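You operate a simulated robot arm through the tools that you are given. There is no shell and no other tool. Be economical: measure what you need, move in short steps, check, and stop when the job is done.

You run a simulated robot arm. Do the job below in one go: nothing can be reset, and whatever is moved stays where it is left.

## Task
Brush stiffener over the top of the white felt pad.
Fine: cream jar, green brush; seat the pad on the wooden board and leave it there; put brush and lid back. A coat counts when it lies all over at full strength: go over it till it gets no stronger.
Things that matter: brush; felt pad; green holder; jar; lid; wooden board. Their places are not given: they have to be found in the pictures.

It is judged by the outcome, as a careful person would: the job done as asked, and still so three seconds after it is handed in. It fails if anything else is knocked over, pushed out of place, dropped, spilled or broken. Lids that push on must go on centred and level and be pressed home; caps that screw on are set level and turned clockwise until they are tight.

## Robot
A 6-joint arm with a two-finger parallel gripper, fixed in place. Base frame: the origin is at the foot of the arm, x ahead of it, y to its left, z up; the work surface is at about z = 840. Lengths are in mm, angles in degrees, forces in N, time in s.
With the tool pointing down near the work surface it reaches from about 240 to 640 mm from the base axis. Its first joint turns from -66.0 to 66.0 degrees. Payload 2.7 kg.
The tool frame sits at the grasp point between the pads (the TCP): z along the fingers, y along the line on which they close. The tips reach 23 mm beyond it. The gripper opens to 94 mm. The fingers are 38 mm wide and 10 mm thick; the gripper's body (54 by 96 mm) begins 39 mm behind the TCP.
Orientation is that of the tool frame in the base frame, as [roll, pitch, yaw] about the fixed x, y, z axes, in that order (R = Rz(yaw) Ry(pitch) Rx(roll)). With the fingers straight down and closing along the base's y, the tool's x points along the base's -x, its y along +y and its z along -z.

## Interface
- The arm moves only by the tool nudge_tool. Its arguments are lists of equal length, an entry for each row: "delta_pos": the shift along the base's x, y, z in units of 30 mm (1.0 is 30 mm), a list of three; "rotation": the turn, a rotation vector about the base's x, y, z in units of 6 degrees (1.0 is 6 degrees), a list of three; "claw": the finger opening in m, from 0 to 0.094. In form: {"delta_pos": [[x, y, z], ...], "rotation": [[wx, wy, wz], ...], "claw": [claw, ...]}. A call has 1 to 8 rows; each row shifts and turns the commanded pose from where the row before left it. A call with a number of a shift or a turn outside -1 to 1 is refused whole. Rows are played at 5 a second. More than 50 mm and 8.6 degrees between two rows, or a gripper value outside its range, and nothing of the call is played. Where a pose cannot be reached the arm comes as near as it can. A force on the tool above 40 N (or 10 N above the force at the start of the call, whichever is more), or a blocked arm, ends the call early, and 0.2 s more pass. Each finger travels about 45 mm/s and halts on what it meets, pressing with about 40 N; the grip force reading is that of the motor and also rises with nothing between the fingers. The clock runs only during rows and for 0.2 s after the last one: add rows that do not move to give the fingers time. The reply holds the time, the measured pose of the TCP, the force on the tool along the base axes, the opening and the grip force, in the units named above and with some noise, with the torque about the TCP (base axes, N m) and any sound that the robot's microphone picked up.
- Cameras (640 x 400 px; columns grow to the right, rows downward): "scene" is fixed at [77.2, -429, 1415.8]; the picture's right is [0.79, -0.62, 0.00], its down [-0.29, -0.36, -0.89] and it looks along [0.55, 0.70, -0.46] (base axes); focal length 362 px, centre (320, 200). "wrist" rides on the gripper at [86, 16, -74] in the tool frame; the picture's right is [-0.18, 0.98, 0.00], its down [-0.58, -0.11, -0.81] and it looks along [-0.79, -0.15, 0.59] (tool axes); focal length 243 px, centre (320, 200).
- get_image(camera): a new picture of that camera. It takes no simulated time.
- point_at(camera, pixels): there is no depth. For up to 12 entries [column, row, z] of the newest picture of that camera ("zoom" is the newest enlarged one), the place [x, y] in the base frame at which the ray of that pixel passes the height z, good to about 2 mm. It takes no simulated time.
- enlarge(camera, box): a new picture of the part [left, top, right, bottom] of that camera's present view, enlarged. It takes no simulated time.
- hand_in(): hands the job in; it is judged then, once.

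Keep the steps short. Do not move on a guess: measure, check each grasp and each placing, and mend mistakes. In all there are 80 turns and 54 pictures (those below and enlarged ones count). Leave the gripper open and the arm clear of the work at the hand-in unless told otherwise, and finish with a single line.

The tools are called as a command line: name --argument value ..., lists and objects as JSON in quotes. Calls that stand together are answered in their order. nudge_tool: Moves the arm, as the interface text tells. Its arguments: {"type":"object","properties":{"delta_pos":{"type":"array","items":{"type":"array","items":{"type":"number"}}},"rotation":{"type":"array","items":{"type":"array","items":{"type":"number"}}},"claw":{"type":"array","items":{"type":"number"}}},"required":["delta_pos","rotation","claw"]} The other tools are called the same way: get_image (camera) takes a picture; point_at (camera, pixels) gives the place at which the rays of pixels pass given heights; enlarge (camera, box) takes an enlarged picture of a part of a camera's view; hand_in () hands the job in.

At the start:

```text
time_s: 0.0
position: [340.4, 117.5, 1155.8]
orientation: [-179.9, 0.1, -179.9]
wrist_force: [0.9, -0.5, 0.3]
moment: [0.02, 0.0, 0.01]
opening: 94.1
finger_force: 0.1
```

scene: 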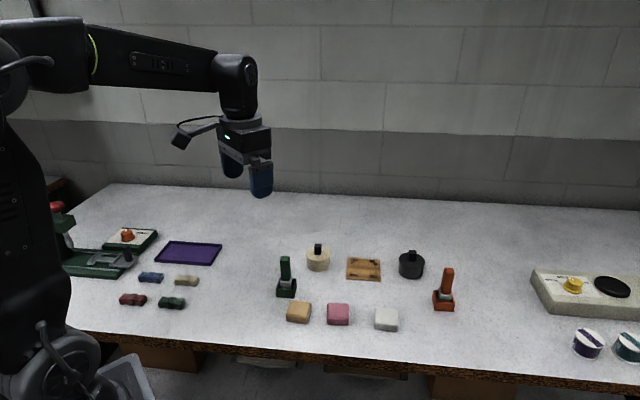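
wrist: 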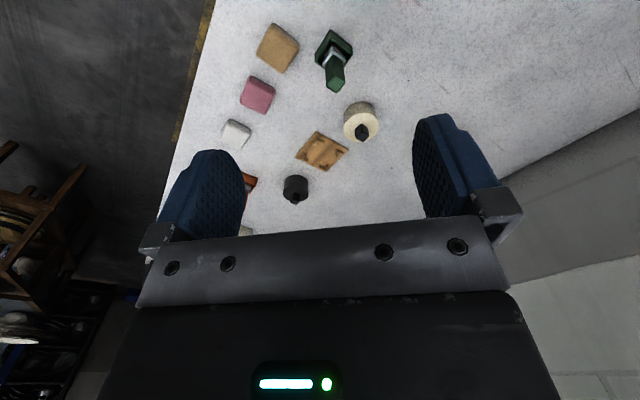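

I see the cream jar near (318,257), the green holder and brush near (286,278), the board near (364,269) and the white pad near (386,319). I'll enlarge these to measure them.

enlarge --camera "scene" --box '[260, 230, 420, 330]'

enlarge --camera "wrist" --box '[200, 10, 400, 210]'

```text
4.00 times, centred on (340, 280) of scene
```

zoom: 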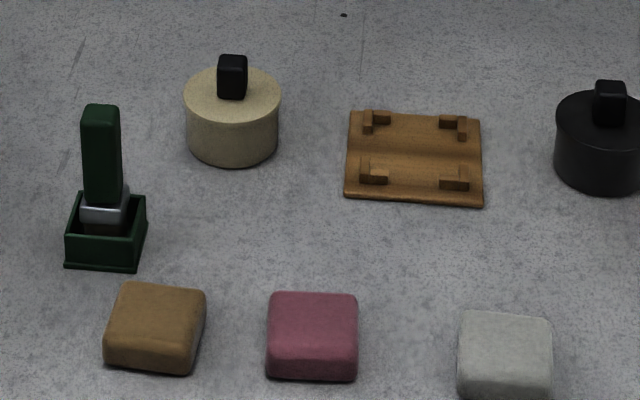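

```text
2.00 times, centred on (300, 110) of wrist
```

zoom: 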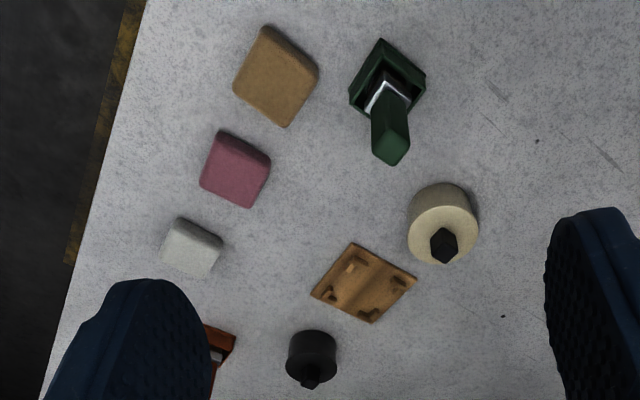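

Next I'll measure the board corners, jar and knob, holder and brush with rays at guessed heights.

point_at --camera "scene" --pixels '[[347.0, 258.0, 848], [380.0, 259.0, 848], [380.7, 280.5, 848], [346.5, 278.5, 848], [318.0, 270.7, 840], [306.0, 254.3, 880], [330.0, 254.3, 880], [276.5, 296.7, 840], [294.2, 297.5, 840], [296.7, 281.2, 855], [279.5, 279.0, 855], [318.0, 254.5, 880]]'

enlarge --camera "scene" --box '[266, 240, 346, 340]'

enlarge --camera "scene" --box '[340, 250, 420, 340]'

```text
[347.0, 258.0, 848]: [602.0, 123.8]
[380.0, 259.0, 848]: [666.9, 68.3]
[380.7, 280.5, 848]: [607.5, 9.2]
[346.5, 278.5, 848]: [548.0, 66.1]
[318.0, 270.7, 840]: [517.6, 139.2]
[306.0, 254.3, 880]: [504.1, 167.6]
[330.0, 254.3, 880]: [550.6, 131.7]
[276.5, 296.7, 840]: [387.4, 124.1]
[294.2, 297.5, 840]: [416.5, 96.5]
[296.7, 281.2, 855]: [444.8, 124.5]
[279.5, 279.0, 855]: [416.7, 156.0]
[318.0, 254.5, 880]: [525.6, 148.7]
```

```text
4.00 times, centred on (306, 290) of scene
```

zoom: 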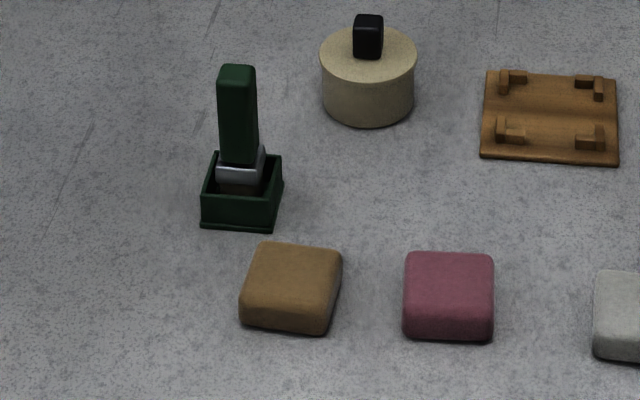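

```text
4.44 times, centred on (380, 295) of scene
```

zoom: 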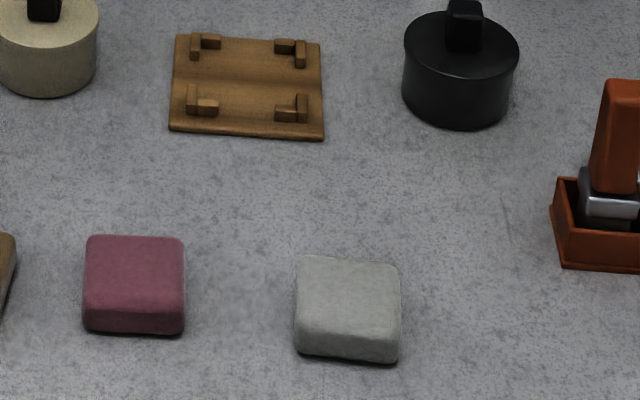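

Newest zoom shows pad and board; I'll measure the pad corners and board brackets in it.

point_at --camera "zoom" --pixels '[[298, 353, 840], [398, 363, 840], [300, 258, 865], [400, 263, 865], [400, 335, 865], [295, 325, 865], [201, 52, 852], [293, 56, 852], [290, 104, 852], [200, 99, 852], [170, 131, 840], [323, 139, 840]]'

enlarge --camera "scene" --box '[340, 250, 390, 290]'

```text
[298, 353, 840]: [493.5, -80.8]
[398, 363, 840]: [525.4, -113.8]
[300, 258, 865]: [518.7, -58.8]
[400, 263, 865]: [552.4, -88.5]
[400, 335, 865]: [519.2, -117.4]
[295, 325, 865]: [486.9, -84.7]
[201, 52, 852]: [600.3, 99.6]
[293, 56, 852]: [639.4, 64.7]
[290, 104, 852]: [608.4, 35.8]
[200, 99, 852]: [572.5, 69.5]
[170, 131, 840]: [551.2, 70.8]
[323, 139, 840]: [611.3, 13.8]
```

```text
10.00 times, centred on (365, 270) of scene
```

zoom: 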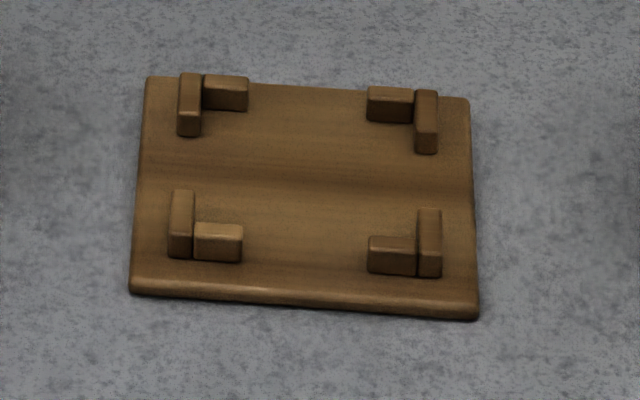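

The pad centre is near (519,-87), about 45 mm square, with edges near -43.5°. The board is near (606,67). Moving above the pad with the gripper turned -43.5° for a close look.

nudge_tool --delta_pos '[[0.745, -0.85, -0.65], [0.745, -0.85, -0.65], [0.745, -0.85, -0.65], [0.745, -0.85, -0.65], [0.745, -0.85, -0.65], [0.745, -0.85, -0.65], [0.745, -0.85, -0.65], [0.745, -0.85, -0.65]]' --rotation '[[0, 0, -0.906], [0, 0, -0.906], [0, 0, -0.906], [0, 0, -0.906], [0, 0, -0.906], [0, 0, -0.906], [0, 0, -0.906], [0, 0, -0.906]]' --claw '[0.094, 0.094, 0.094, 0.094, 0.094, 0.094, 0.094, 0.094]'

get_image --camera "wrist"

```text
time_s: 1.8
position: [519.6, -86.7, 1001.3]
orientation: [180.0, 0.0, 136.5]
wrist_force: [1.2, 0.3, -0.4]
moment: [-0.01, -0.03, 0.01]
opening: 94.1
finger_force: 0.1
```

```text
46 pictures are left
```

wrist: 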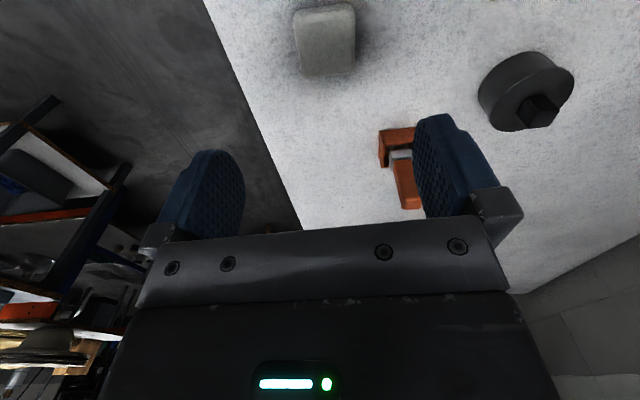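

enlarge --camera "wrist" --box '[260, 0, 388, 80]'

```text
5.00 times, centred on (324, 40) of wrist
```

zoom: 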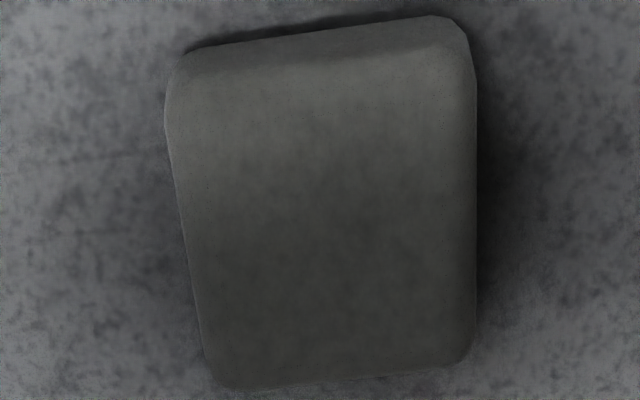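

point_at --camera "zoom" --pixels '[[168, 85, 860], [474, 55, 860], [477, 362, 860], [208, 385, 860], [182, 52, 842], [455, 15, 842]]'

```text
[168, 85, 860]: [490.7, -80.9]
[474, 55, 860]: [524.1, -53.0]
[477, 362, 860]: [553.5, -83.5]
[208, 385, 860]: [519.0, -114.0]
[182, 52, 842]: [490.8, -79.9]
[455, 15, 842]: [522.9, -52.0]
```

The pad centre is near (522,-83), top at about 861. I'll descend until the tips are about 10 mm above the table, keeping clear of the board's corner blocks later, and then close.

nudge_tool --delta_pos '[[0.08, 0.12, -1], [0, 0, -1], [0, 0, -1], [0, 0, -0.8], [0, 0, -0.47]]' --rotation '[[0, 0, 0], [0, 0, 0], [0, 0, 0], [0, 0, 0], [0, 0, 0]]' --claw '[0.094, 0.094, 0.094, 0.08, 0.07]'

get_image --camera "scene"

```text
time_s: 3.0
position: [520.3, -84.1, 871.3]
orientation: [179.9, 0.1, 136.5]
wrist_force: [0.3, 0.5, 0.2]
moment: [0.02, 0.02, 0.02]
opening: 70.2
finger_force: 0.1
```

```text
44 pictures are left
```

scene: 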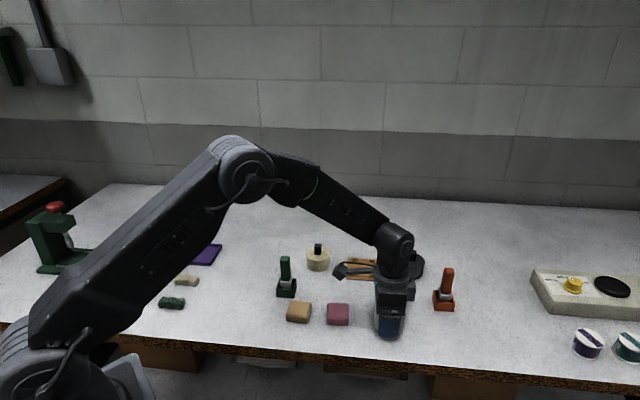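

Tips straddle the pad. Closing now.

nudge_tool --delta_pos '[[0, 0, 0], [0, 0, 0], [0, 0, 0], [0, 0, 0]]' --rotation '[[0, 0, 0], [0, 0, 0], [0, 0, 0], [0, 0, 0]]' --claw '[0.055, 0.04, 0.038, 0.038]'

```text
time_s: 4.0
position: [521.3, -84.1, 871.1]
orientation: [180.0, -0.1, 136.5]
wrist_force: [0.1, -0.3, 0.6]
moment: [0.01, 0.01, -0.01]
opening: 46.8
finger_force: 40.6
```

The pad is held at 46.8 mm. Lifting it and carrying it above the board for a close look.

nudge_tool --delta_pos '[[0, 0, 0.9], [0, 0, 0.9], [0.47, 0.84, 0.6], [0.47, 0.84, 0.6], [0.47, 0.84, 0.6], [0.47, 0.84, 0], [0.47, 0.84, 0], [0.47, 0.84, 0]]' --rotation '[[0, 0, 0], [0, 0, 0], [0, 0, 0], [0, 0, 0], [0, 0, 0], [0, 0, 0], [0, 0, 0], [0, 0, 0]]' --claw '[0.038, 0.038, 0.038, 0.038, 0.038, 0.038, 0.038, 0.038]'

get_image --camera "wrist"

```text
time_s: 5.8
position: [607.3, 70.8, 978.9]
orientation: [179.9, 0.0, 136.5]
wrist_force: [-0.3, -0.4, -0.3]
moment: [0.0, 0.02, 0.02]
opening: 46.7
finger_force: 40.4
```

```text
43 pictures are left
```

wrist: 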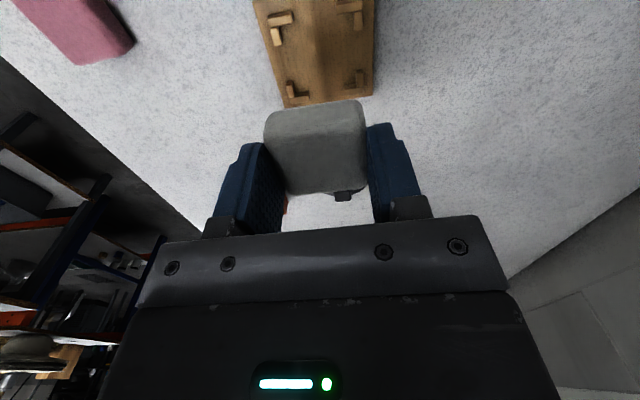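

enlarge --camera "wrist" --box '[230, 0, 422, 120]'

enlarge --camera "wrist" --box '[220, 90, 428, 220]'

```text
3.33 times, centred on (326, 60) of wrist
```

zoom: 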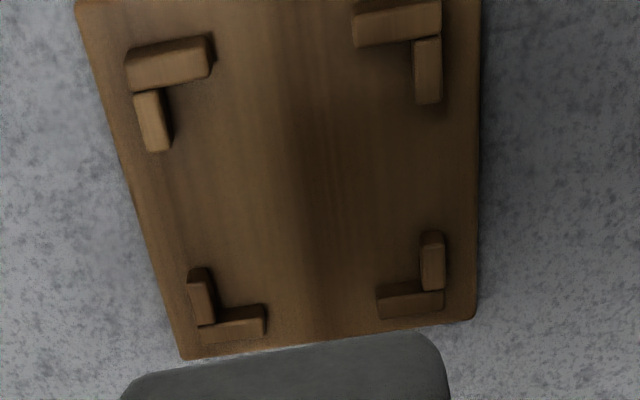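

```text
3.08 times, centred on (324, 155) of wrist
```

zoom: 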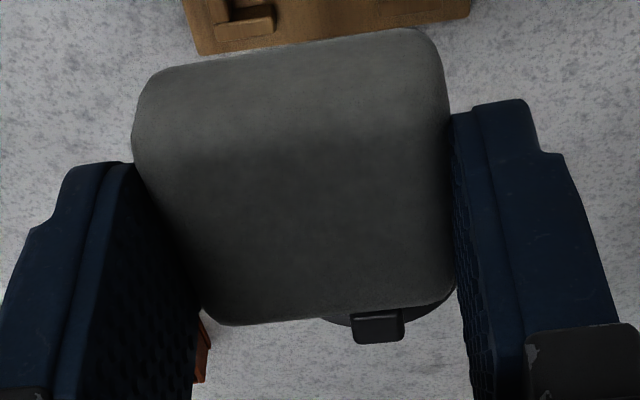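

point_at --camera "wrist" --pixels '[[284.9, 107.4, 846], [371.9, 96, 846], [253.4, 1.5, 846], [374.6, 0, 846], [280.4, 26.5, 853], [353.9, 12.0, 853], [294.0, 95.0, 848], [357.0, 87.5, 848], [270.5, 119, 885], [357, 102, 885], [370, 182, 885], [291, 195, 885]]'

point_at --camera "scene" --pixels '[[346.5, 257.5, 846], [379.5, 260, 846], [380.5, 282, 840], [345, 279, 840], [353.0, 262.0, 848], [374.0, 264.0, 848], [373.5, 277.0, 853], [352.5, 275.5, 853]]'

```text
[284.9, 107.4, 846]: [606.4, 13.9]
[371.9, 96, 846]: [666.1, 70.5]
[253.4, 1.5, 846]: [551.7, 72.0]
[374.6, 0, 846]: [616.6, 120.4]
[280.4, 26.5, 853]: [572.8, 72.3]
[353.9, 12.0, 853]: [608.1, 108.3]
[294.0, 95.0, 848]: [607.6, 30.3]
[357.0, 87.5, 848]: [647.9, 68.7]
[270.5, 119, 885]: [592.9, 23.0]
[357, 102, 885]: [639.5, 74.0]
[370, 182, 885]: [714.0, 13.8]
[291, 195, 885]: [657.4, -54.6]
```

```text
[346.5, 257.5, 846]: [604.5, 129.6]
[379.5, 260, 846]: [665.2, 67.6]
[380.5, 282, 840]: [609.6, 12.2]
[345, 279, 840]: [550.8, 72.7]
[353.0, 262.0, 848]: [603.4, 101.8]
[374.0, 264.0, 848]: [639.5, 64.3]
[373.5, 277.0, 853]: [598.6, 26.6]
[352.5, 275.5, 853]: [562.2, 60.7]
```

Checking how the pad sits in the grip (its top should be near z 968).

point_at --camera "zoom" --pixels '[[140, 105, 967], [440, 60, 967], [455, 295, 967], [205, 322, 967], [160, 72, 949], [415, 30, 949], [300, 315, 967], [300, 45, 949]]'

```text
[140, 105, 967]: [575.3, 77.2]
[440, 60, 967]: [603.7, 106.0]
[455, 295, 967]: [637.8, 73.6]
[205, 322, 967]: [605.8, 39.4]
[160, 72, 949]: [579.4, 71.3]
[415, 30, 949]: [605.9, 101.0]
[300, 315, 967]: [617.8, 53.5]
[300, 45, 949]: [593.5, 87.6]
```

The pad is aligned with the fingers. The board centre is about (608,70.5) and its angle about 44.5°, so I'll turn -2°, shift slightly, and lower to just above the corner blocks.

nudge_tool --delta_pos '[[0.05, -0.02, -0.7], [0, 0, -0.7], [0, 0, -0.7], [0, 0, -0.5], [0, 0, 0]]' --rotation '[[0, 0, -0.33], [0, 0, 0], [0, 0, 0], [0, 0, 0], [0, 0, 0]]' --claw '[0.038, 0.038, 0.038, 0.038, 0.038]'

enlarge --camera "wrist" --box '[200, 40, 440, 220]'

enlarge --camera "scene" --box '[330, 230, 410, 290]'

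```text
time_s: 7.0
position: [606.7, 67.2, 901.5]
orientation: [-180.0, -0.1, 134.6]
wrist_force: [0.2, 0.4, -0.6]
moment: [0.05, -0.01, -0.01]
opening: 46.6
finger_force: 39.9
```

```text
2.22 times, centred on (320, 130) of wrist
```

zoom: 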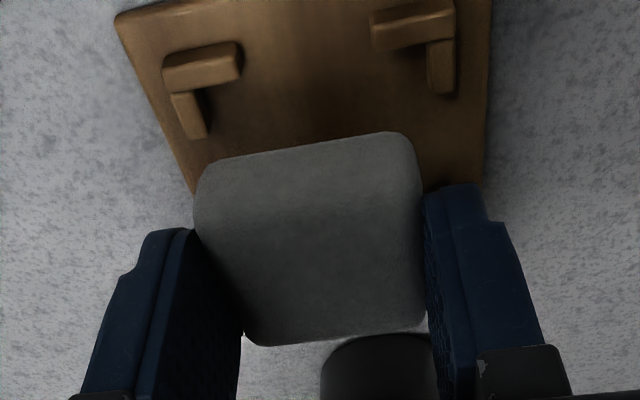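

```text
6.67 times, centred on (370, 260) of scene
```

zoom: 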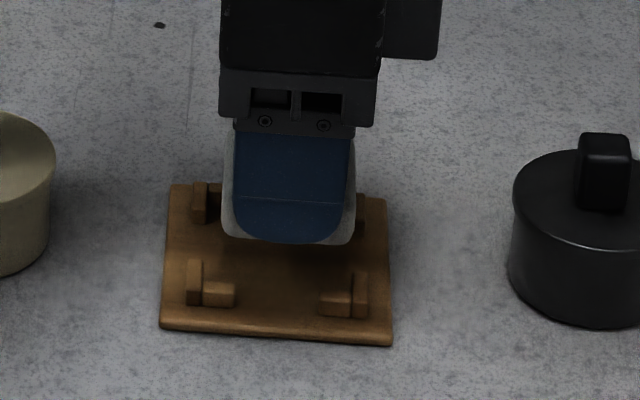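

point_at --camera "zoom" --pixels '[[224, 234, 872], [354, 241, 872], [205, 283, 856], [351, 293, 856], [203, 305, 848], [354, 316, 848], [160, 327, 840], [393, 345, 840], [387, 200, 846], [171, 185, 846], [222, 220, 880], [357, 228, 880]]'

point_at --camera "wrist" --pixels '[[262, 114, 872], [352.5, 98.5, 872], [350, 107, 892], [266, 125, 892], [367, 190, 892], [294, 194, 892], [286, 82, 856], [262, 80, 848], [360.5, 78, 856], [252, 46, 846], [395, 40, 846], [393, 117, 846]]'

```text
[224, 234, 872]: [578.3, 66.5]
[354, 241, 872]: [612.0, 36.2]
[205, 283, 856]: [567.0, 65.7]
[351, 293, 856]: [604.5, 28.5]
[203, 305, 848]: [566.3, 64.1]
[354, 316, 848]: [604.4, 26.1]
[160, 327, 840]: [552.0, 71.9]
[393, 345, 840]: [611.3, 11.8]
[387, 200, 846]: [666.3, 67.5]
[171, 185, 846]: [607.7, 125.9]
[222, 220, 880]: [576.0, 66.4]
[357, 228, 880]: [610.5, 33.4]
```

```text
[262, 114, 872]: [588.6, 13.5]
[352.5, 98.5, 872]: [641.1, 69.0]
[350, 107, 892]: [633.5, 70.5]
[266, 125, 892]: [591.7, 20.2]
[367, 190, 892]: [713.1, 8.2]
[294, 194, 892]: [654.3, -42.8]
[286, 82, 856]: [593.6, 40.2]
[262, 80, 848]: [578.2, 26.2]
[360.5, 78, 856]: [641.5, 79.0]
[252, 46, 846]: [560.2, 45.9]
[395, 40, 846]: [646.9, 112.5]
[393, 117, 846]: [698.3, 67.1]
```

The scene view suggests the pad is about 2.7 mm too far to the picture's right. I'll cross-check with a fresh wrist picture.

get_image --camera "wrist"

point_at --camera "wrist" --pixels '[[262, 118, 872], [352.5, 101, 872], [352, 107, 892], [264, 125, 892], [367, 190, 892], [294, 194, 892], [251, 45, 846], [399, 40, 846], [392, 116, 846], [286, 126, 846]]'

```text
38 pictures are left
```

wrist: 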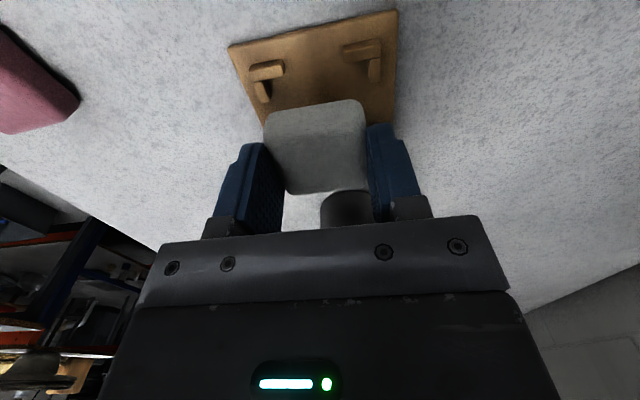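

```text
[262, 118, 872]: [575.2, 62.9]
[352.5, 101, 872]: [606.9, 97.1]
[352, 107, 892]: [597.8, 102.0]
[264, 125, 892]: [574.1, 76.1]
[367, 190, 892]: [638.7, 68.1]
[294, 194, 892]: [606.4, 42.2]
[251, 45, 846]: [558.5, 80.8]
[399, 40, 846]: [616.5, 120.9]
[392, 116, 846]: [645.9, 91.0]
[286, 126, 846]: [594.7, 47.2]
```

point_at --camera "wrist" --pixels '[[228, 46, 846], [397, 11, 846], [260, 113, 846], [395, 122, 846], [267, 100, 848], [379, 81, 848], [250, 66, 855], [283, 62, 855], [345, 45, 855], [381, 40, 855]]'

enlarge --camera "wrist" --box '[220, 0, 412, 120]'

```text
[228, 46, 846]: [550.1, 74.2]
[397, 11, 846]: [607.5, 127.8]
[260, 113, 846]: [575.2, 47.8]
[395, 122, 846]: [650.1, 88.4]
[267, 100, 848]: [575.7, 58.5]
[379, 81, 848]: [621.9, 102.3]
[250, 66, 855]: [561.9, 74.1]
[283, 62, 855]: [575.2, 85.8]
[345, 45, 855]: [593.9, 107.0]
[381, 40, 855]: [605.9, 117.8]
```

```text
3.33 times, centred on (316, 60) of wrist
```

zoom: 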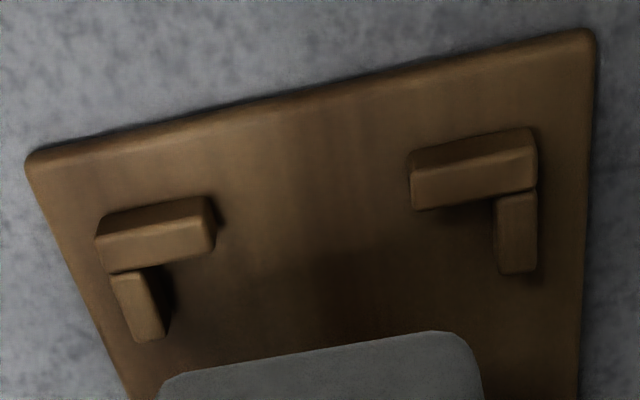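

Both views agree the pad must shift about 2.7 mm along the board's edge direction, plus about 1 mm the other way. Correcting and lowering gently.

nudge_tool --delta_pos '[[-0.037, 0.09, 0], [0, 0, -0.3], [0, 0, -0.25], [0, 0, -0.1], [0, 0, 0]]' --rotation '[[0, 0, 0], [0, 0, 0], [0, 0, 0], [0, 0, 0], [0, 0, 0]]' --claw '[0.038, 0.038, 0.038, 0.038, 0.038]'

enlarge --camera "scene" --box '[330, 230, 410, 290]'

enlarge --camera "wrist" --box '[200, 40, 440, 220]'

```text
time_s: 8.2
position: [606.6, 69.7, 882.4]
orientation: [-180.0, 0.1, 134.6]
wrist_force: [0.3, -0.2, 0.2]
moment: [-0.04, 0.03, -0.04]
opening: 46.6
finger_force: 40.2
```

```text
6.67 times, centred on (370, 260) of scene
```

zoom: 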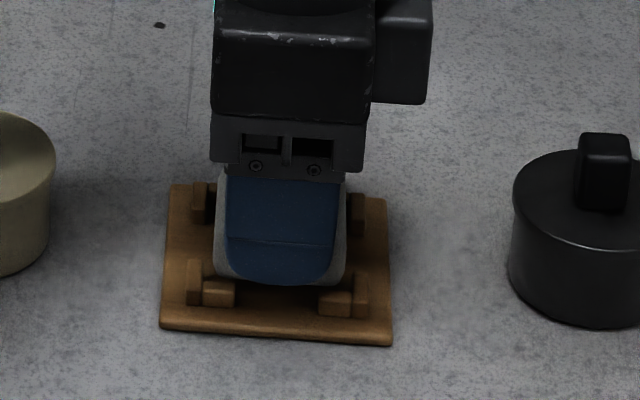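

```text
2.22 times, centred on (320, 130) of wrist
```

zoom: 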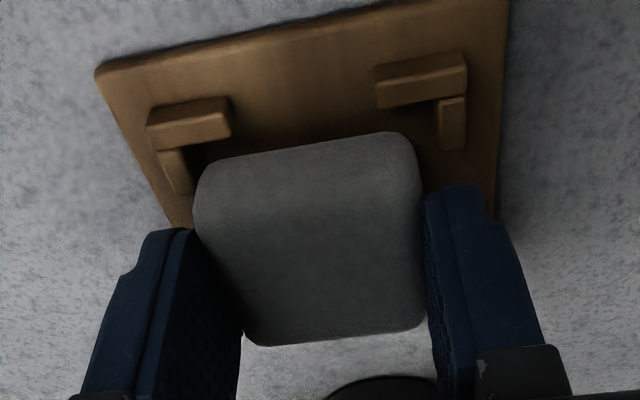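

The pad is centred between the blocks (213–346 against inner faces 203–351). Lowering until contact.

nudge_tool --delta_pos '[[0, 0, -0.07], [0, 0, -0.05], [0, 0, -0.04], [0, 0, 0]]' --rotation '[[0, 0, 0], [0, 0, 0], [0, 0, 0], [0, 0, 0]]' --claw '[0.038, 0.038, 0.038, 0.038]'

enlarge --camera "scene" --box '[330, 230, 410, 290]'

```text
time_s: 9.2
position: [607.5, 70.5, 878.3]
orientation: [180.0, 0.0, 134.6]
wrist_force: [-0.4, -0.9, 0.1]
moment: [0.0, -0.01, -0.01]
opening: 46.6
finger_force: 40.4
```

```text
6.67 times, centred on (370, 260) of scene
```

zoom: 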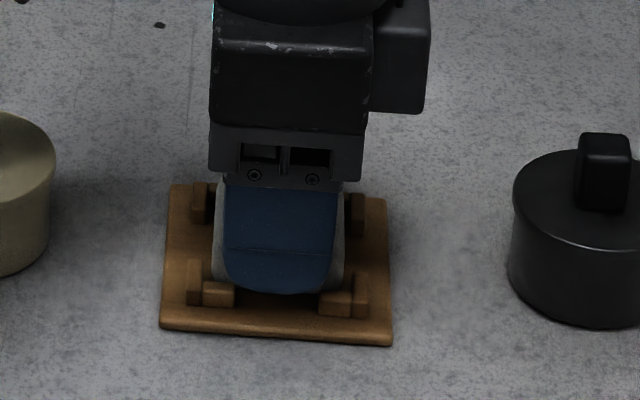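

No contact yet; continuing in 1 mm steps.

nudge_tool --delta_pos '[[0, 0, -0.035], [0, 0, -0.035], [0, 0, -0.035], [0, 0, 0]]' --rotation '[[0, 0, 0], [0, 0, 0], [0, 0, 0], [0, 0, 0]]' --claw '[0.038, 0.038, 0.038, 0.038]'

```text
time_s: 10.2
position: [606.8, 70.6, 876.5]
orientation: [179.9, 0.2, 134.6]
wrist_force: [-2.9, -0.3, 16.9]
moment: [-0.02, 0.29, -0.02]
opening: 46.9
finger_force: 40.5
```

Contact at about 877 (17 N). Opening slowly and rising.

nudge_tool --delta_pos '[[0, 0, 0.03], [0, 0, 0], [0, 0, 0], [0, 0, 0.7], [0, 0, 1], [0, 0, 1]]' --rotation '[[0, 0, 0], [0, 0, 0], [0, 0, 0], [0, 0, 0], [0, 0, 0], [0, 0, 0]]' --claw '[0.05, 0.06, 0.065, 0.065, 0.07, 0.08]'

enlarge --camera "scene" --box '[330, 230, 410, 290]'

get_image --camera "wrist"

```text
time_s: 11.6
position: [606.4, 70.0, 955.8]
orientation: [-179.9, 0.0, 134.5]
wrist_force: [-1.3, 0.5, 0.0]
moment: [0.01, -0.01, -0.02]
opening: 80.0
finger_force: 0.2
```

```text
6.67 times, centred on (370, 260) of scene
```

zoom: 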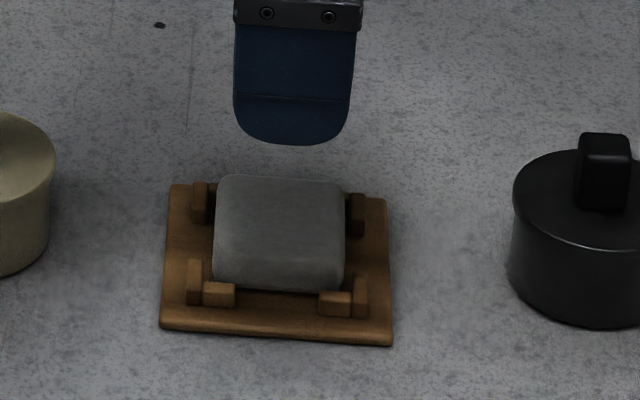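

```text
32 pictures are left
```

wrist: 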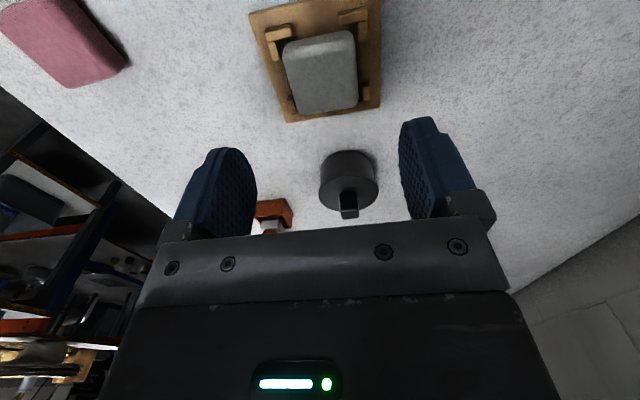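

The pad looks to be within the blocks. A close view to confirm.

enlarge --camera "wrist" --box '[240, 0, 400, 125]'

```text
3.20 times, centred on (320, 62) of wrist
```

zoom: 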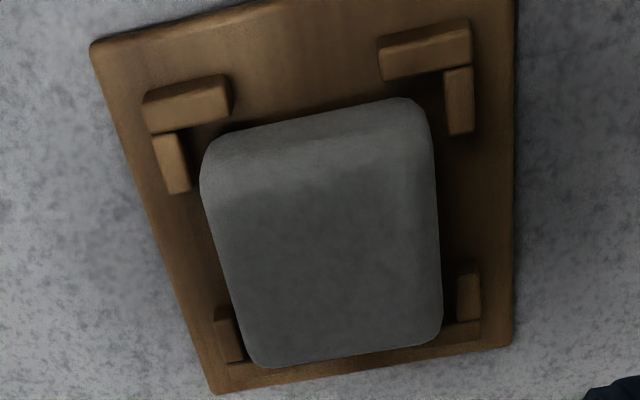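

point_at --camera "zoom" --pixels '[[262, 367, 864], [438, 345, 864], [215, 140, 849], [395, 98, 849], [155, 133, 853], [230, 113, 853], [385, 80, 853], [470, 63, 853], [225, 362, 853], [480, 322, 853], [212, 393, 846], [508, 345, 846]]'

```text
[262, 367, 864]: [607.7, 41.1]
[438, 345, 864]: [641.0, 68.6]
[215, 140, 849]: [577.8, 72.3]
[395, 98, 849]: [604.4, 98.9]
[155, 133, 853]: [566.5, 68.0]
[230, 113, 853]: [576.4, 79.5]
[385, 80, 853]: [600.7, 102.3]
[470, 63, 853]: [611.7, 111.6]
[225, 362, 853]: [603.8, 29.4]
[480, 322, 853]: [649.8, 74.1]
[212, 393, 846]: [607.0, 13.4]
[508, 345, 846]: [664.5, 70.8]
```

The pad sits inside all four blocks (357–403 within 352–406). Next, the cream jar, which I estimate at (534,160); moving over it for a look.

nudge_tool --delta_pos '[[-0.6, 0.75, 0.2], [-0.6, 0.75, 0.2], [-0.6, 0.75, 0.2], [-0.6, 0.75, 0.2]]' --rotation '[[0, 0, 0], [0, 0, 0], [0, 0, 0], [0, 0, 0]]' --claw '[0.08, 0.08, 0.08, 0.08]'

enlarge --camera "wrist" --box '[240, 0, 400, 125]'

enlarge --camera "scene" --box '[270, 235, 350, 295]'

```text
time_s: 12.6
position: [536.1, 159.1, 980.7]
orientation: [-180.0, 0.0, 134.5]
wrist_force: [0.1, 0.4, 0.5]
moment: [0.03, 0.01, 0.01]
opening: 80.0
finger_force: 0.2
```

```text
3.20 times, centred on (320, 62) of wrist
```

zoom: 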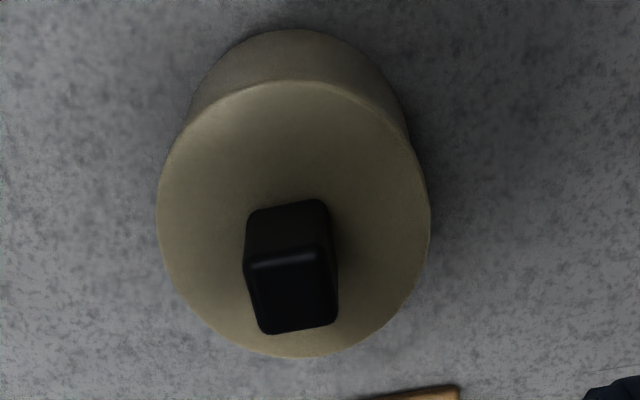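

```text
6.67 times, centred on (310, 265) of scene
```

zoom: 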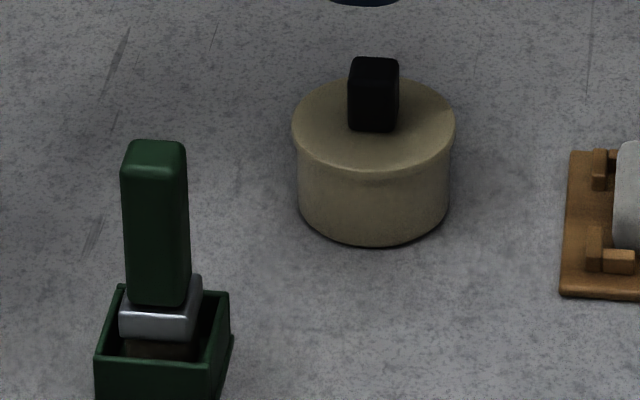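

point_at --camera "zoom" --pixels '[[373, 124, 870], [373, 124, 880], [291, 125, 875], [455, 125, 875], [373, 247, 840], [373, 72, 890], [154, 165, 930], [119, 286, 856], [229, 292, 856], [212, 367, 856], [96, 357, 856], [160, 290, 880]]'

enlarge --camera "wrist" --box '[240, 0, 400, 125]'

point_at --camera "zoom" --pixels '[[156, 217, 870], [431, 217, 870], [295, 80, 870], [300, 357, 870], [156, 217, 880], [431, 217, 880], [295, 80, 880], [300, 357, 880], [290, 30, 842], [245, 268, 892], [333, 248, 892], [298, 331, 892]]'

```text
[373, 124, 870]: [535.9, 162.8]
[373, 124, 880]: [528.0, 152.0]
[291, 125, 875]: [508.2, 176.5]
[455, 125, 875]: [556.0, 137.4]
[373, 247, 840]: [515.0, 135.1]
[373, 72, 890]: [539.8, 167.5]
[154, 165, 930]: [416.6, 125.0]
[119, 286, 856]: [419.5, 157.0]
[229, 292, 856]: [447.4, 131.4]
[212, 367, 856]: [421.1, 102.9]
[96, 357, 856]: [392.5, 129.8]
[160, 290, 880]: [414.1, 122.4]
```

```text
3.20 times, centred on (320, 62) of wrist
```

zoom: 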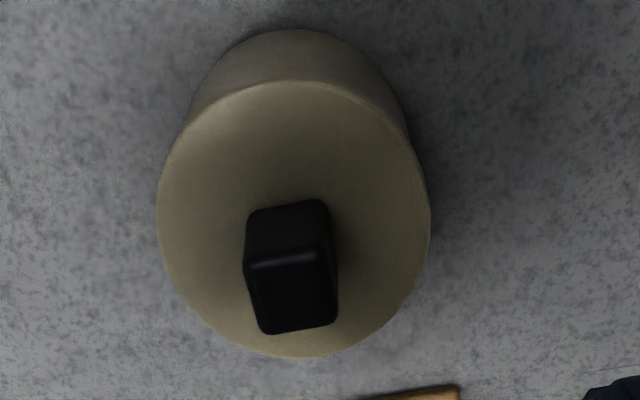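

```text
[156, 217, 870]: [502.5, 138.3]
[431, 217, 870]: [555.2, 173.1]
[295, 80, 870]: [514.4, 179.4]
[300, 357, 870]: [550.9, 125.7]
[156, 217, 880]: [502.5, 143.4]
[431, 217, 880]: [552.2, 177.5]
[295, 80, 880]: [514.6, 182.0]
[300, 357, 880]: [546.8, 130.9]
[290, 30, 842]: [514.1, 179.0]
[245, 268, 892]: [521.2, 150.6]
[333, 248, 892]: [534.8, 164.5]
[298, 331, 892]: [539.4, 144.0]
```

The lid is about 61 mm wide, top at about 875, centre (531,157). The knob is ~17 mm square, up to about 900, and aligned at 45°. Lowering onto the knob and closing.

nudge_tool --delta_pos '[[-0.14, -0.1, -0.8], [0, 0, -0.8], [0, 0, -0.6], [0, 0, -0.4]]' --rotation '[[0, 0, 0], [0, 0, 0], [0, 0, 0], [0, 0, 0]]' --claw '[0.07, 0.06, 0.05, 0.045]'

enlarge --camera "scene" --box '[280, 220, 360, 280]'

get_image --camera "wrist"

```text
time_s: 13.6
position: [530.8, 156.6, 903.2]
orientation: [180.0, -0.2, 134.6]
wrist_force: [0.4, 0.9, 0.3]
moment: [-0.01, -0.02, 0.02]
opening: 45.0
finger_force: 0.0
```

```text
6.67 times, centred on (320, 250) of scene
```

zoom: 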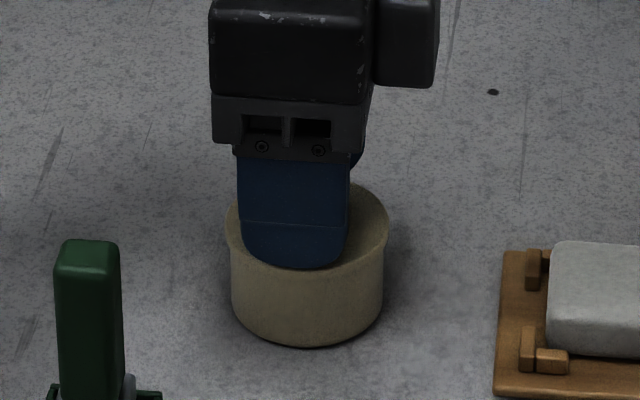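

```text
26 pictures are left
```

wrist: 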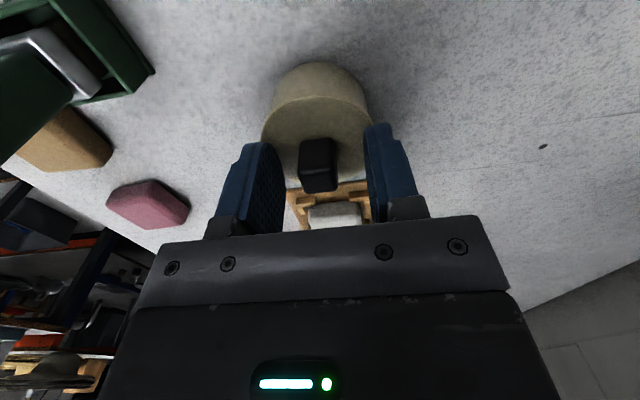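

Knob is between the fingers at (318,165). Closing.

nudge_tool --delta_pos '[[0, 0, 0], [0, 0, 0], [0, 0, 0], [0, 0, 0]]' --rotation '[[0, 0, 0], [0, 0, 0], [0, 0, 0], [0, 0, 0]]' --claw '[0.03, 0.02, 0.01, 0.01]'

nudge_tool --delta_pos '[[0, 0, 0.1], [0, 0, 0.1], [0, 0, 0.2], [0, 0, 0.3]]' --rotation '[[0, 0, 0], [0, 0, 0], [0, 0, 0], [0, 0, 0]]' --claw '[0.01, 0.01, 0.01, 0.01]'

enlarge --camera "scene" --box '[270, 220, 350, 280]'

```text
time_s: 14.6
position: [530.1, 156.9, 903.1]
orientation: [-180.0, 0.0, 134.5]
wrist_force: [0.6, 0.2, 0.2]
moment: [0.01, 0.02, 0.01]
opening: 17.3
finger_force: 40.3
heard: snap
```

```text
time_s: 15.6
position: [531.8, 159.2, 922.3]
orientation: [-179.9, 0.0, 134.6]
wrist_force: [0.1, -0.6, 0.9]
moment: [0.0, 0.03, 0.02]
opening: 17.1
finger_force: 39.7
```

```text
6.67 times, centred on (310, 250) of scene
```

zoom: 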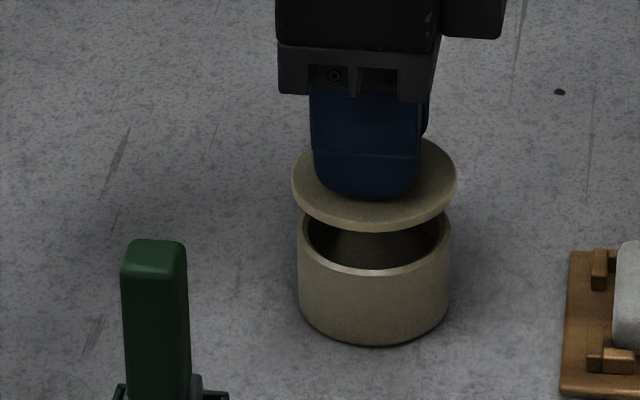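

The lid is off and the jar stayed put. I'll set the lid on clear table near (505,265).

nudge_tool --delta_pos '[[0, 0, 0.8], [-0.2, 0.9, 0], [-0.2, 0.9, 0], [-0.2, 0.9, 0], [-0.2, 0.9, 0], [0, 0, -0.8], [0, 0, -0.8], [0, 0, 0]]' --rotation '[[0, 0, 0], [0, 0, 0], [0, 0, 0], [0, 0, 0], [0, 0, 0], [0, 0, 0], [0, 0, 0], [0, 0, 0]]' --claw '[0.01, 0.01, 0.01, 0.01, 0.01, 0.01, 0.01, 0.01]'

get_image --camera "scene"

```text
time_s: 17.4
position: [507.2, 264.4, 899.0]
orientation: [-180.0, 0.0, 134.5]
wrist_force: [0.0, 0.7, 0.1]
moment: [0.02, -0.02, -0.04]
opening: 17.2
finger_force: 40.1
```

```text
24 pictures are left
```

scene: 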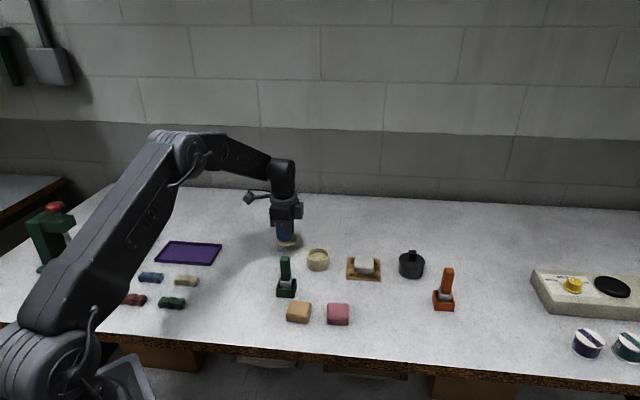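

Clear spot. Lowering gently to contact.

nudge_tool --delta_pos '[[0, 0, -0.3], [0, 0, -0.15], [0, 0, -0.06], [0, 0, -0.06], [0, 0, -0.06], [0, 0, -0.06], [0, 0, -0.05], [0, 0, -0.05]]' --rotation '[[0, 0, 0], [0, 0, 0], [0, 0, 0], [0, 0, 0], [0, 0, 0], [0, 0, 0], [0, 0, 0], [0, 0, 0]]' --claw '[0.01, 0.01, 0.01, 0.01, 0.01, 0.01, 0.01, 0.01]'

```text
time_s: 19.2
position: [505.7, 265.5, 874.4]
orientation: [180.0, 0.1, 134.6]
wrist_force: [1.1, -0.4, 0.0]
moment: [0.0, 0.03, 0.04]
opening: 16.9
finger_force: 40.2
```

nudge_tool --delta_pos '[[0, 0, -0.04], [0, 0, -0.04], [0, 0, -0.04], [0, 0, -0.04], [0, 0, -0.04], [0, 0, -0.04]]' --rotation '[[0, 0, 0], [0, 0, 0], [0, 0, 0], [0, 0, 0], [0, 0, 0], [0, 0, 0]]' --claw '[0.01, 0.01, 0.01, 0.01, 0.01, 0.01]'

```text
time_s: 20.6
position: [506.6, 265.5, 871.9]
orientation: [179.5, 0.1, 134.7]
wrist_force: [-9.4, -3.7, 33.8]
moment: [-0.11, 0.33, -0.04]
opening: 16.7
finger_force: 39.8
```

Contact at about 872. Relieving the pressure and opening.

nudge_tool --delta_pos '[[0, 0, 0.05], [0, 0, 0], [0, 0, 0], [0, 0, 0], [0, 0, 1], [0, 0, 1], [0, 0, 1], [0, 0, 1]]' --rotation '[[0, 0, 0], [0, 0, 0], [0, 0, 0], [0, 0, 0], [0, 0, 0], [0, 0, 0], [0, 0, 0], [0, 0, 0]]' --claw '[0.017, 0.02, 0.03, 0.045, 0.045, 0.045, 0.045, 0.045]'

enlarge --camera "scene" --box '[250, 210, 350, 300]'

```text
time_s: 22.4
position: [507.3, 264.8, 987.7]
orientation: [-179.9, 0.0, 134.6]
wrist_force: [-0.9, -0.1, 0.3]
moment: [-0.02, 0.01, 0.02]
opening: 44.8
finger_force: 0.1
```

```text
4.44 times, centred on (300, 255) of scene
```

zoom: 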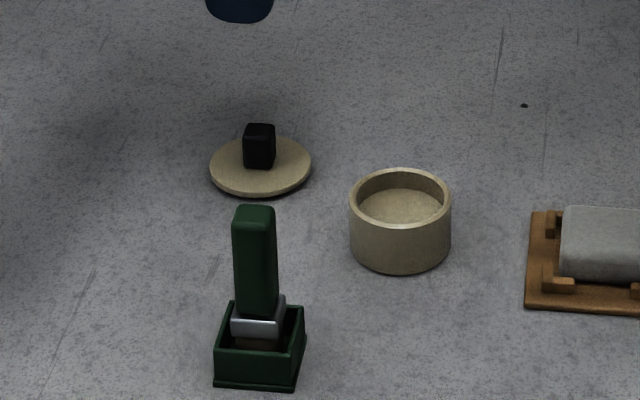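

Lid lies flat. Now I'll go above the green brush for a top view.

nudge_tool --delta_pos '[[-0.59, -0.91, 0.5], [-0.59, -0.91, 0.5], [-0.59, -0.91, 0.3], [-0.59, -0.91, 0.3], [-0.59, -0.91, 0.1]]' --rotation '[[0, 0, 0], [0, 0, 0], [0, 0, 0], [0, 0, 0], [0, 0, 0]]' --claw '[0.06, 0.06, 0.06, 0.06, 0.06]'

enlarge --camera "wrist" --box '[210, 0, 430, 150]'

```text
time_s: 23.6
position: [417.8, 128.5, 1040.1]
orientation: [-180.0, 0.0, 134.6]
wrist_force: [-0.8, 0.0, -0.4]
moment: [0.01, 0.01, -0.03]
opening: 60.0
finger_force: 0.1
```

```text
2.67 times, centred on (320, 75) of wrist
```

zoom: 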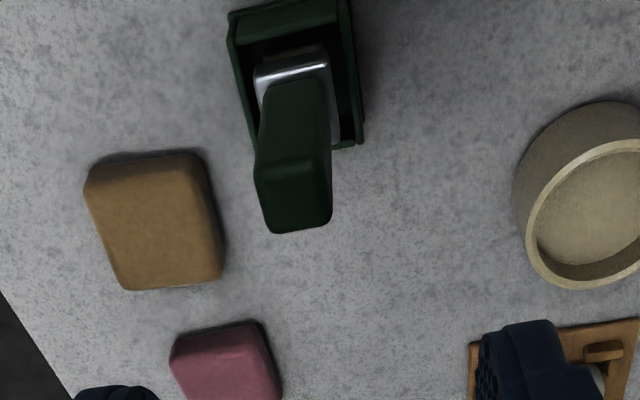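

point_at --camera "zoom" --pixels '[[256, 178, 925], [331, 165, 925], [332, 222, 925], [268, 233, 925], [256, 178, 935], [331, 165, 935], [332, 222, 935], [268, 233, 935], [362, 142, 856], [252, 152, 856], [255, 70, 872], [328, 55, 872]]'

enlarge --camera "scene" --box '[262, 245, 312, 305]'

```text
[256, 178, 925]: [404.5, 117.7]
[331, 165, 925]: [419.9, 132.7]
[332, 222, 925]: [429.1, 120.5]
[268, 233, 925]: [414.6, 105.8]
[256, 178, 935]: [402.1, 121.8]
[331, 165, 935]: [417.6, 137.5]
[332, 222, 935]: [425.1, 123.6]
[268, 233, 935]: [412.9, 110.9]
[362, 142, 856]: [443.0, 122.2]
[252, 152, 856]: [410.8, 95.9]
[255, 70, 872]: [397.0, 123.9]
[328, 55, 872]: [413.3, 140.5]
```

```text
6.67 times, centred on (287, 275) of scene
```

zoom: 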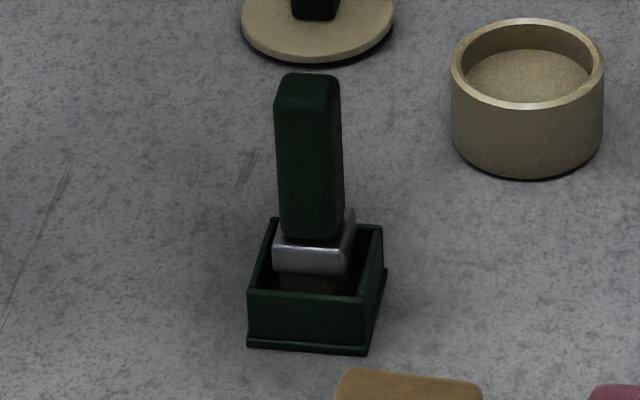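

point_at --camera "zoom" --pixels '[[307, 90, 925], [307, 90, 930], [307, 90, 935], [277, 218, 862], [383, 227, 862], [361, 297, 862], [249, 290, 862], [247, 346, 840], [369, 354, 840], [387, 268, 840], [273, 247, 875], [344, 253, 875]]'

```text
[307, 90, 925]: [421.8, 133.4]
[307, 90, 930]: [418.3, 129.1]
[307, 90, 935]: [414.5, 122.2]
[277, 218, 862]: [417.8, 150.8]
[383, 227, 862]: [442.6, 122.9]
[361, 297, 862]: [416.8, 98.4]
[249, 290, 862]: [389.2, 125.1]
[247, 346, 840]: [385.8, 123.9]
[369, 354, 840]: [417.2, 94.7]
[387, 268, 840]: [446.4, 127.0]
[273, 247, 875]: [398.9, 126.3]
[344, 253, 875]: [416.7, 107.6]
```

Both views agree: handle top centre (414.6,123) at z≈934, holder centre (416,125). Handle is ~20 mm wide along the closing axis. Descending with TCP to about 908.

nudge_tool --delta_pos '[[-0.107, -0.187, -0.9], [0, 0, -0.9], [0, 0, -0.9], [0, 0, -0.9], [0, 0, -0.8]]' --rotation '[[0, 0, 0], [0, 0, 0], [0, 0, 0], [0, 0, 0], [0, 0, 0]]' --claw '[0.06, 0.06, 0.06, 0.055, 0.05]'

enlarge --camera "wrist" --box '[200, 40, 440, 220]'

```text
time_s: 24.8
position: [414.9, 122.8, 908.8]
orientation: [-180.0, 0.0, 134.6]
wrist_force: [0.0, 0.0, -0.2]
moment: [-0.01, -0.04, 0.0]
opening: 50.1
finger_force: 0.0
```

```text
2.22 times, centred on (320, 130) of wrist
```

zoom: 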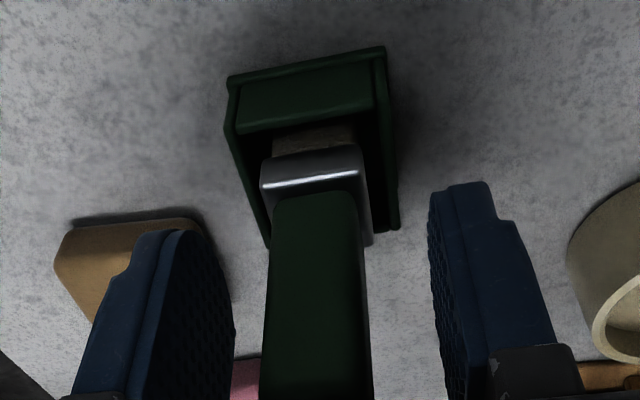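

By projection the handle mid (318 at row 255) agrees with the finger mid-plane (312), so it is centred. Closing.

nudge_tool --delta_pos '[[0, 0, 0], [0, 0, 0], [0, 0, 0], [0, 0, 0], [0, 0, 0]]' --rotation '[[0, 0, 0], [0, 0, 0], [0, 0, 0], [0, 0, 0], [0, 0, 0]]' --claw '[0.035, 0.025, 0.015, 0.012, 0.012]'

nudge_tool --delta_pos '[[0, 0, 0.3], [0, 0, 0.7], [0, 0, 1], [0, 0, 0.7]]' --rotation '[[0, 0, 0], [0, 0, 0], [0, 0, 0], [0, 0, 0]]' --claw '[0.012, 0.012, 0.012, 0.012]'

enlarge --camera "scene" --box '[250, 215, 330, 305]'

```text
time_s: 26.0
position: [414.7, 123.6, 909.5]
orientation: [-179.9, 0.0, 134.6]
wrist_force: [-0.3, 0.3, 0.9]
moment: [0.02, 0.01, 0.06]
opening: 19.0
finger_force: 39.8
```

```text
time_s: 27.0
position: [414.3, 122.9, 989.6]
orientation: [179.9, -0.1, 134.6]
wrist_force: [0.1, -0.3, -0.2]
moment: [-0.02, -0.02, 0.0]
opening: 18.9
finger_force: 39.9
```

```text
4.44 times, centred on (290, 260) of scene
```

zoom: 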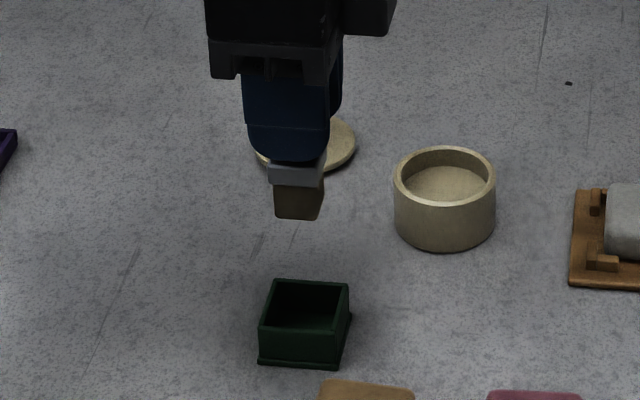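

point_at --camera "zoom" --pixels '[[276, 216, 918], [317, 220, 918], [276, 216, 923], [317, 220, 923], [324, 200, 923], [276, 216, 928], [317, 220, 928], [444, 178, 850], [444, 178, 855], [394, 185, 870], [495, 180, 870], [444, 246, 840]]'

enlarge --camera "wrist" --box '[220, 60, 420, 185]'

point_at --camera "zoom" --pixels '[[320, 200, 923]]'

```text
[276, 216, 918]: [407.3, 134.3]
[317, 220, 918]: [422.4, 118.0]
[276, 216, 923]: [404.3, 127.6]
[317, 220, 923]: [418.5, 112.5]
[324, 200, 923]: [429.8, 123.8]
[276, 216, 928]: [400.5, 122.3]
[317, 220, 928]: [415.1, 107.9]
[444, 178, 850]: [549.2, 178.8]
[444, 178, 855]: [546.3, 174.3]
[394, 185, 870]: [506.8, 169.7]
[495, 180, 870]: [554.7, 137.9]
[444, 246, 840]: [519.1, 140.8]
```

```text
3.20 times, centred on (320, 122) of wrist
```

zoom: 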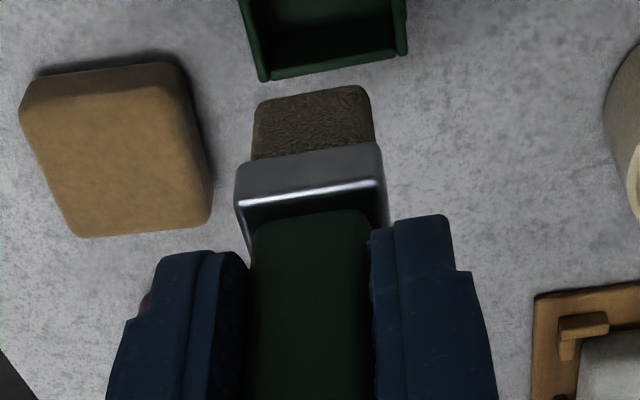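

```text
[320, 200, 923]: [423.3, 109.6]
```

point_at --camera "zoom" --pixels '[[258, 103, 923], [365, 87, 923], [258, 103, 918], [365, 87, 918], [253, 158, 945], [375, 142, 945]]'

```text
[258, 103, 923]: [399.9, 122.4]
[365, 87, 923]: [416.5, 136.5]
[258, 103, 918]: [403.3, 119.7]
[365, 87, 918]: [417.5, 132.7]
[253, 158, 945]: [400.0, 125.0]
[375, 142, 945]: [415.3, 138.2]
```

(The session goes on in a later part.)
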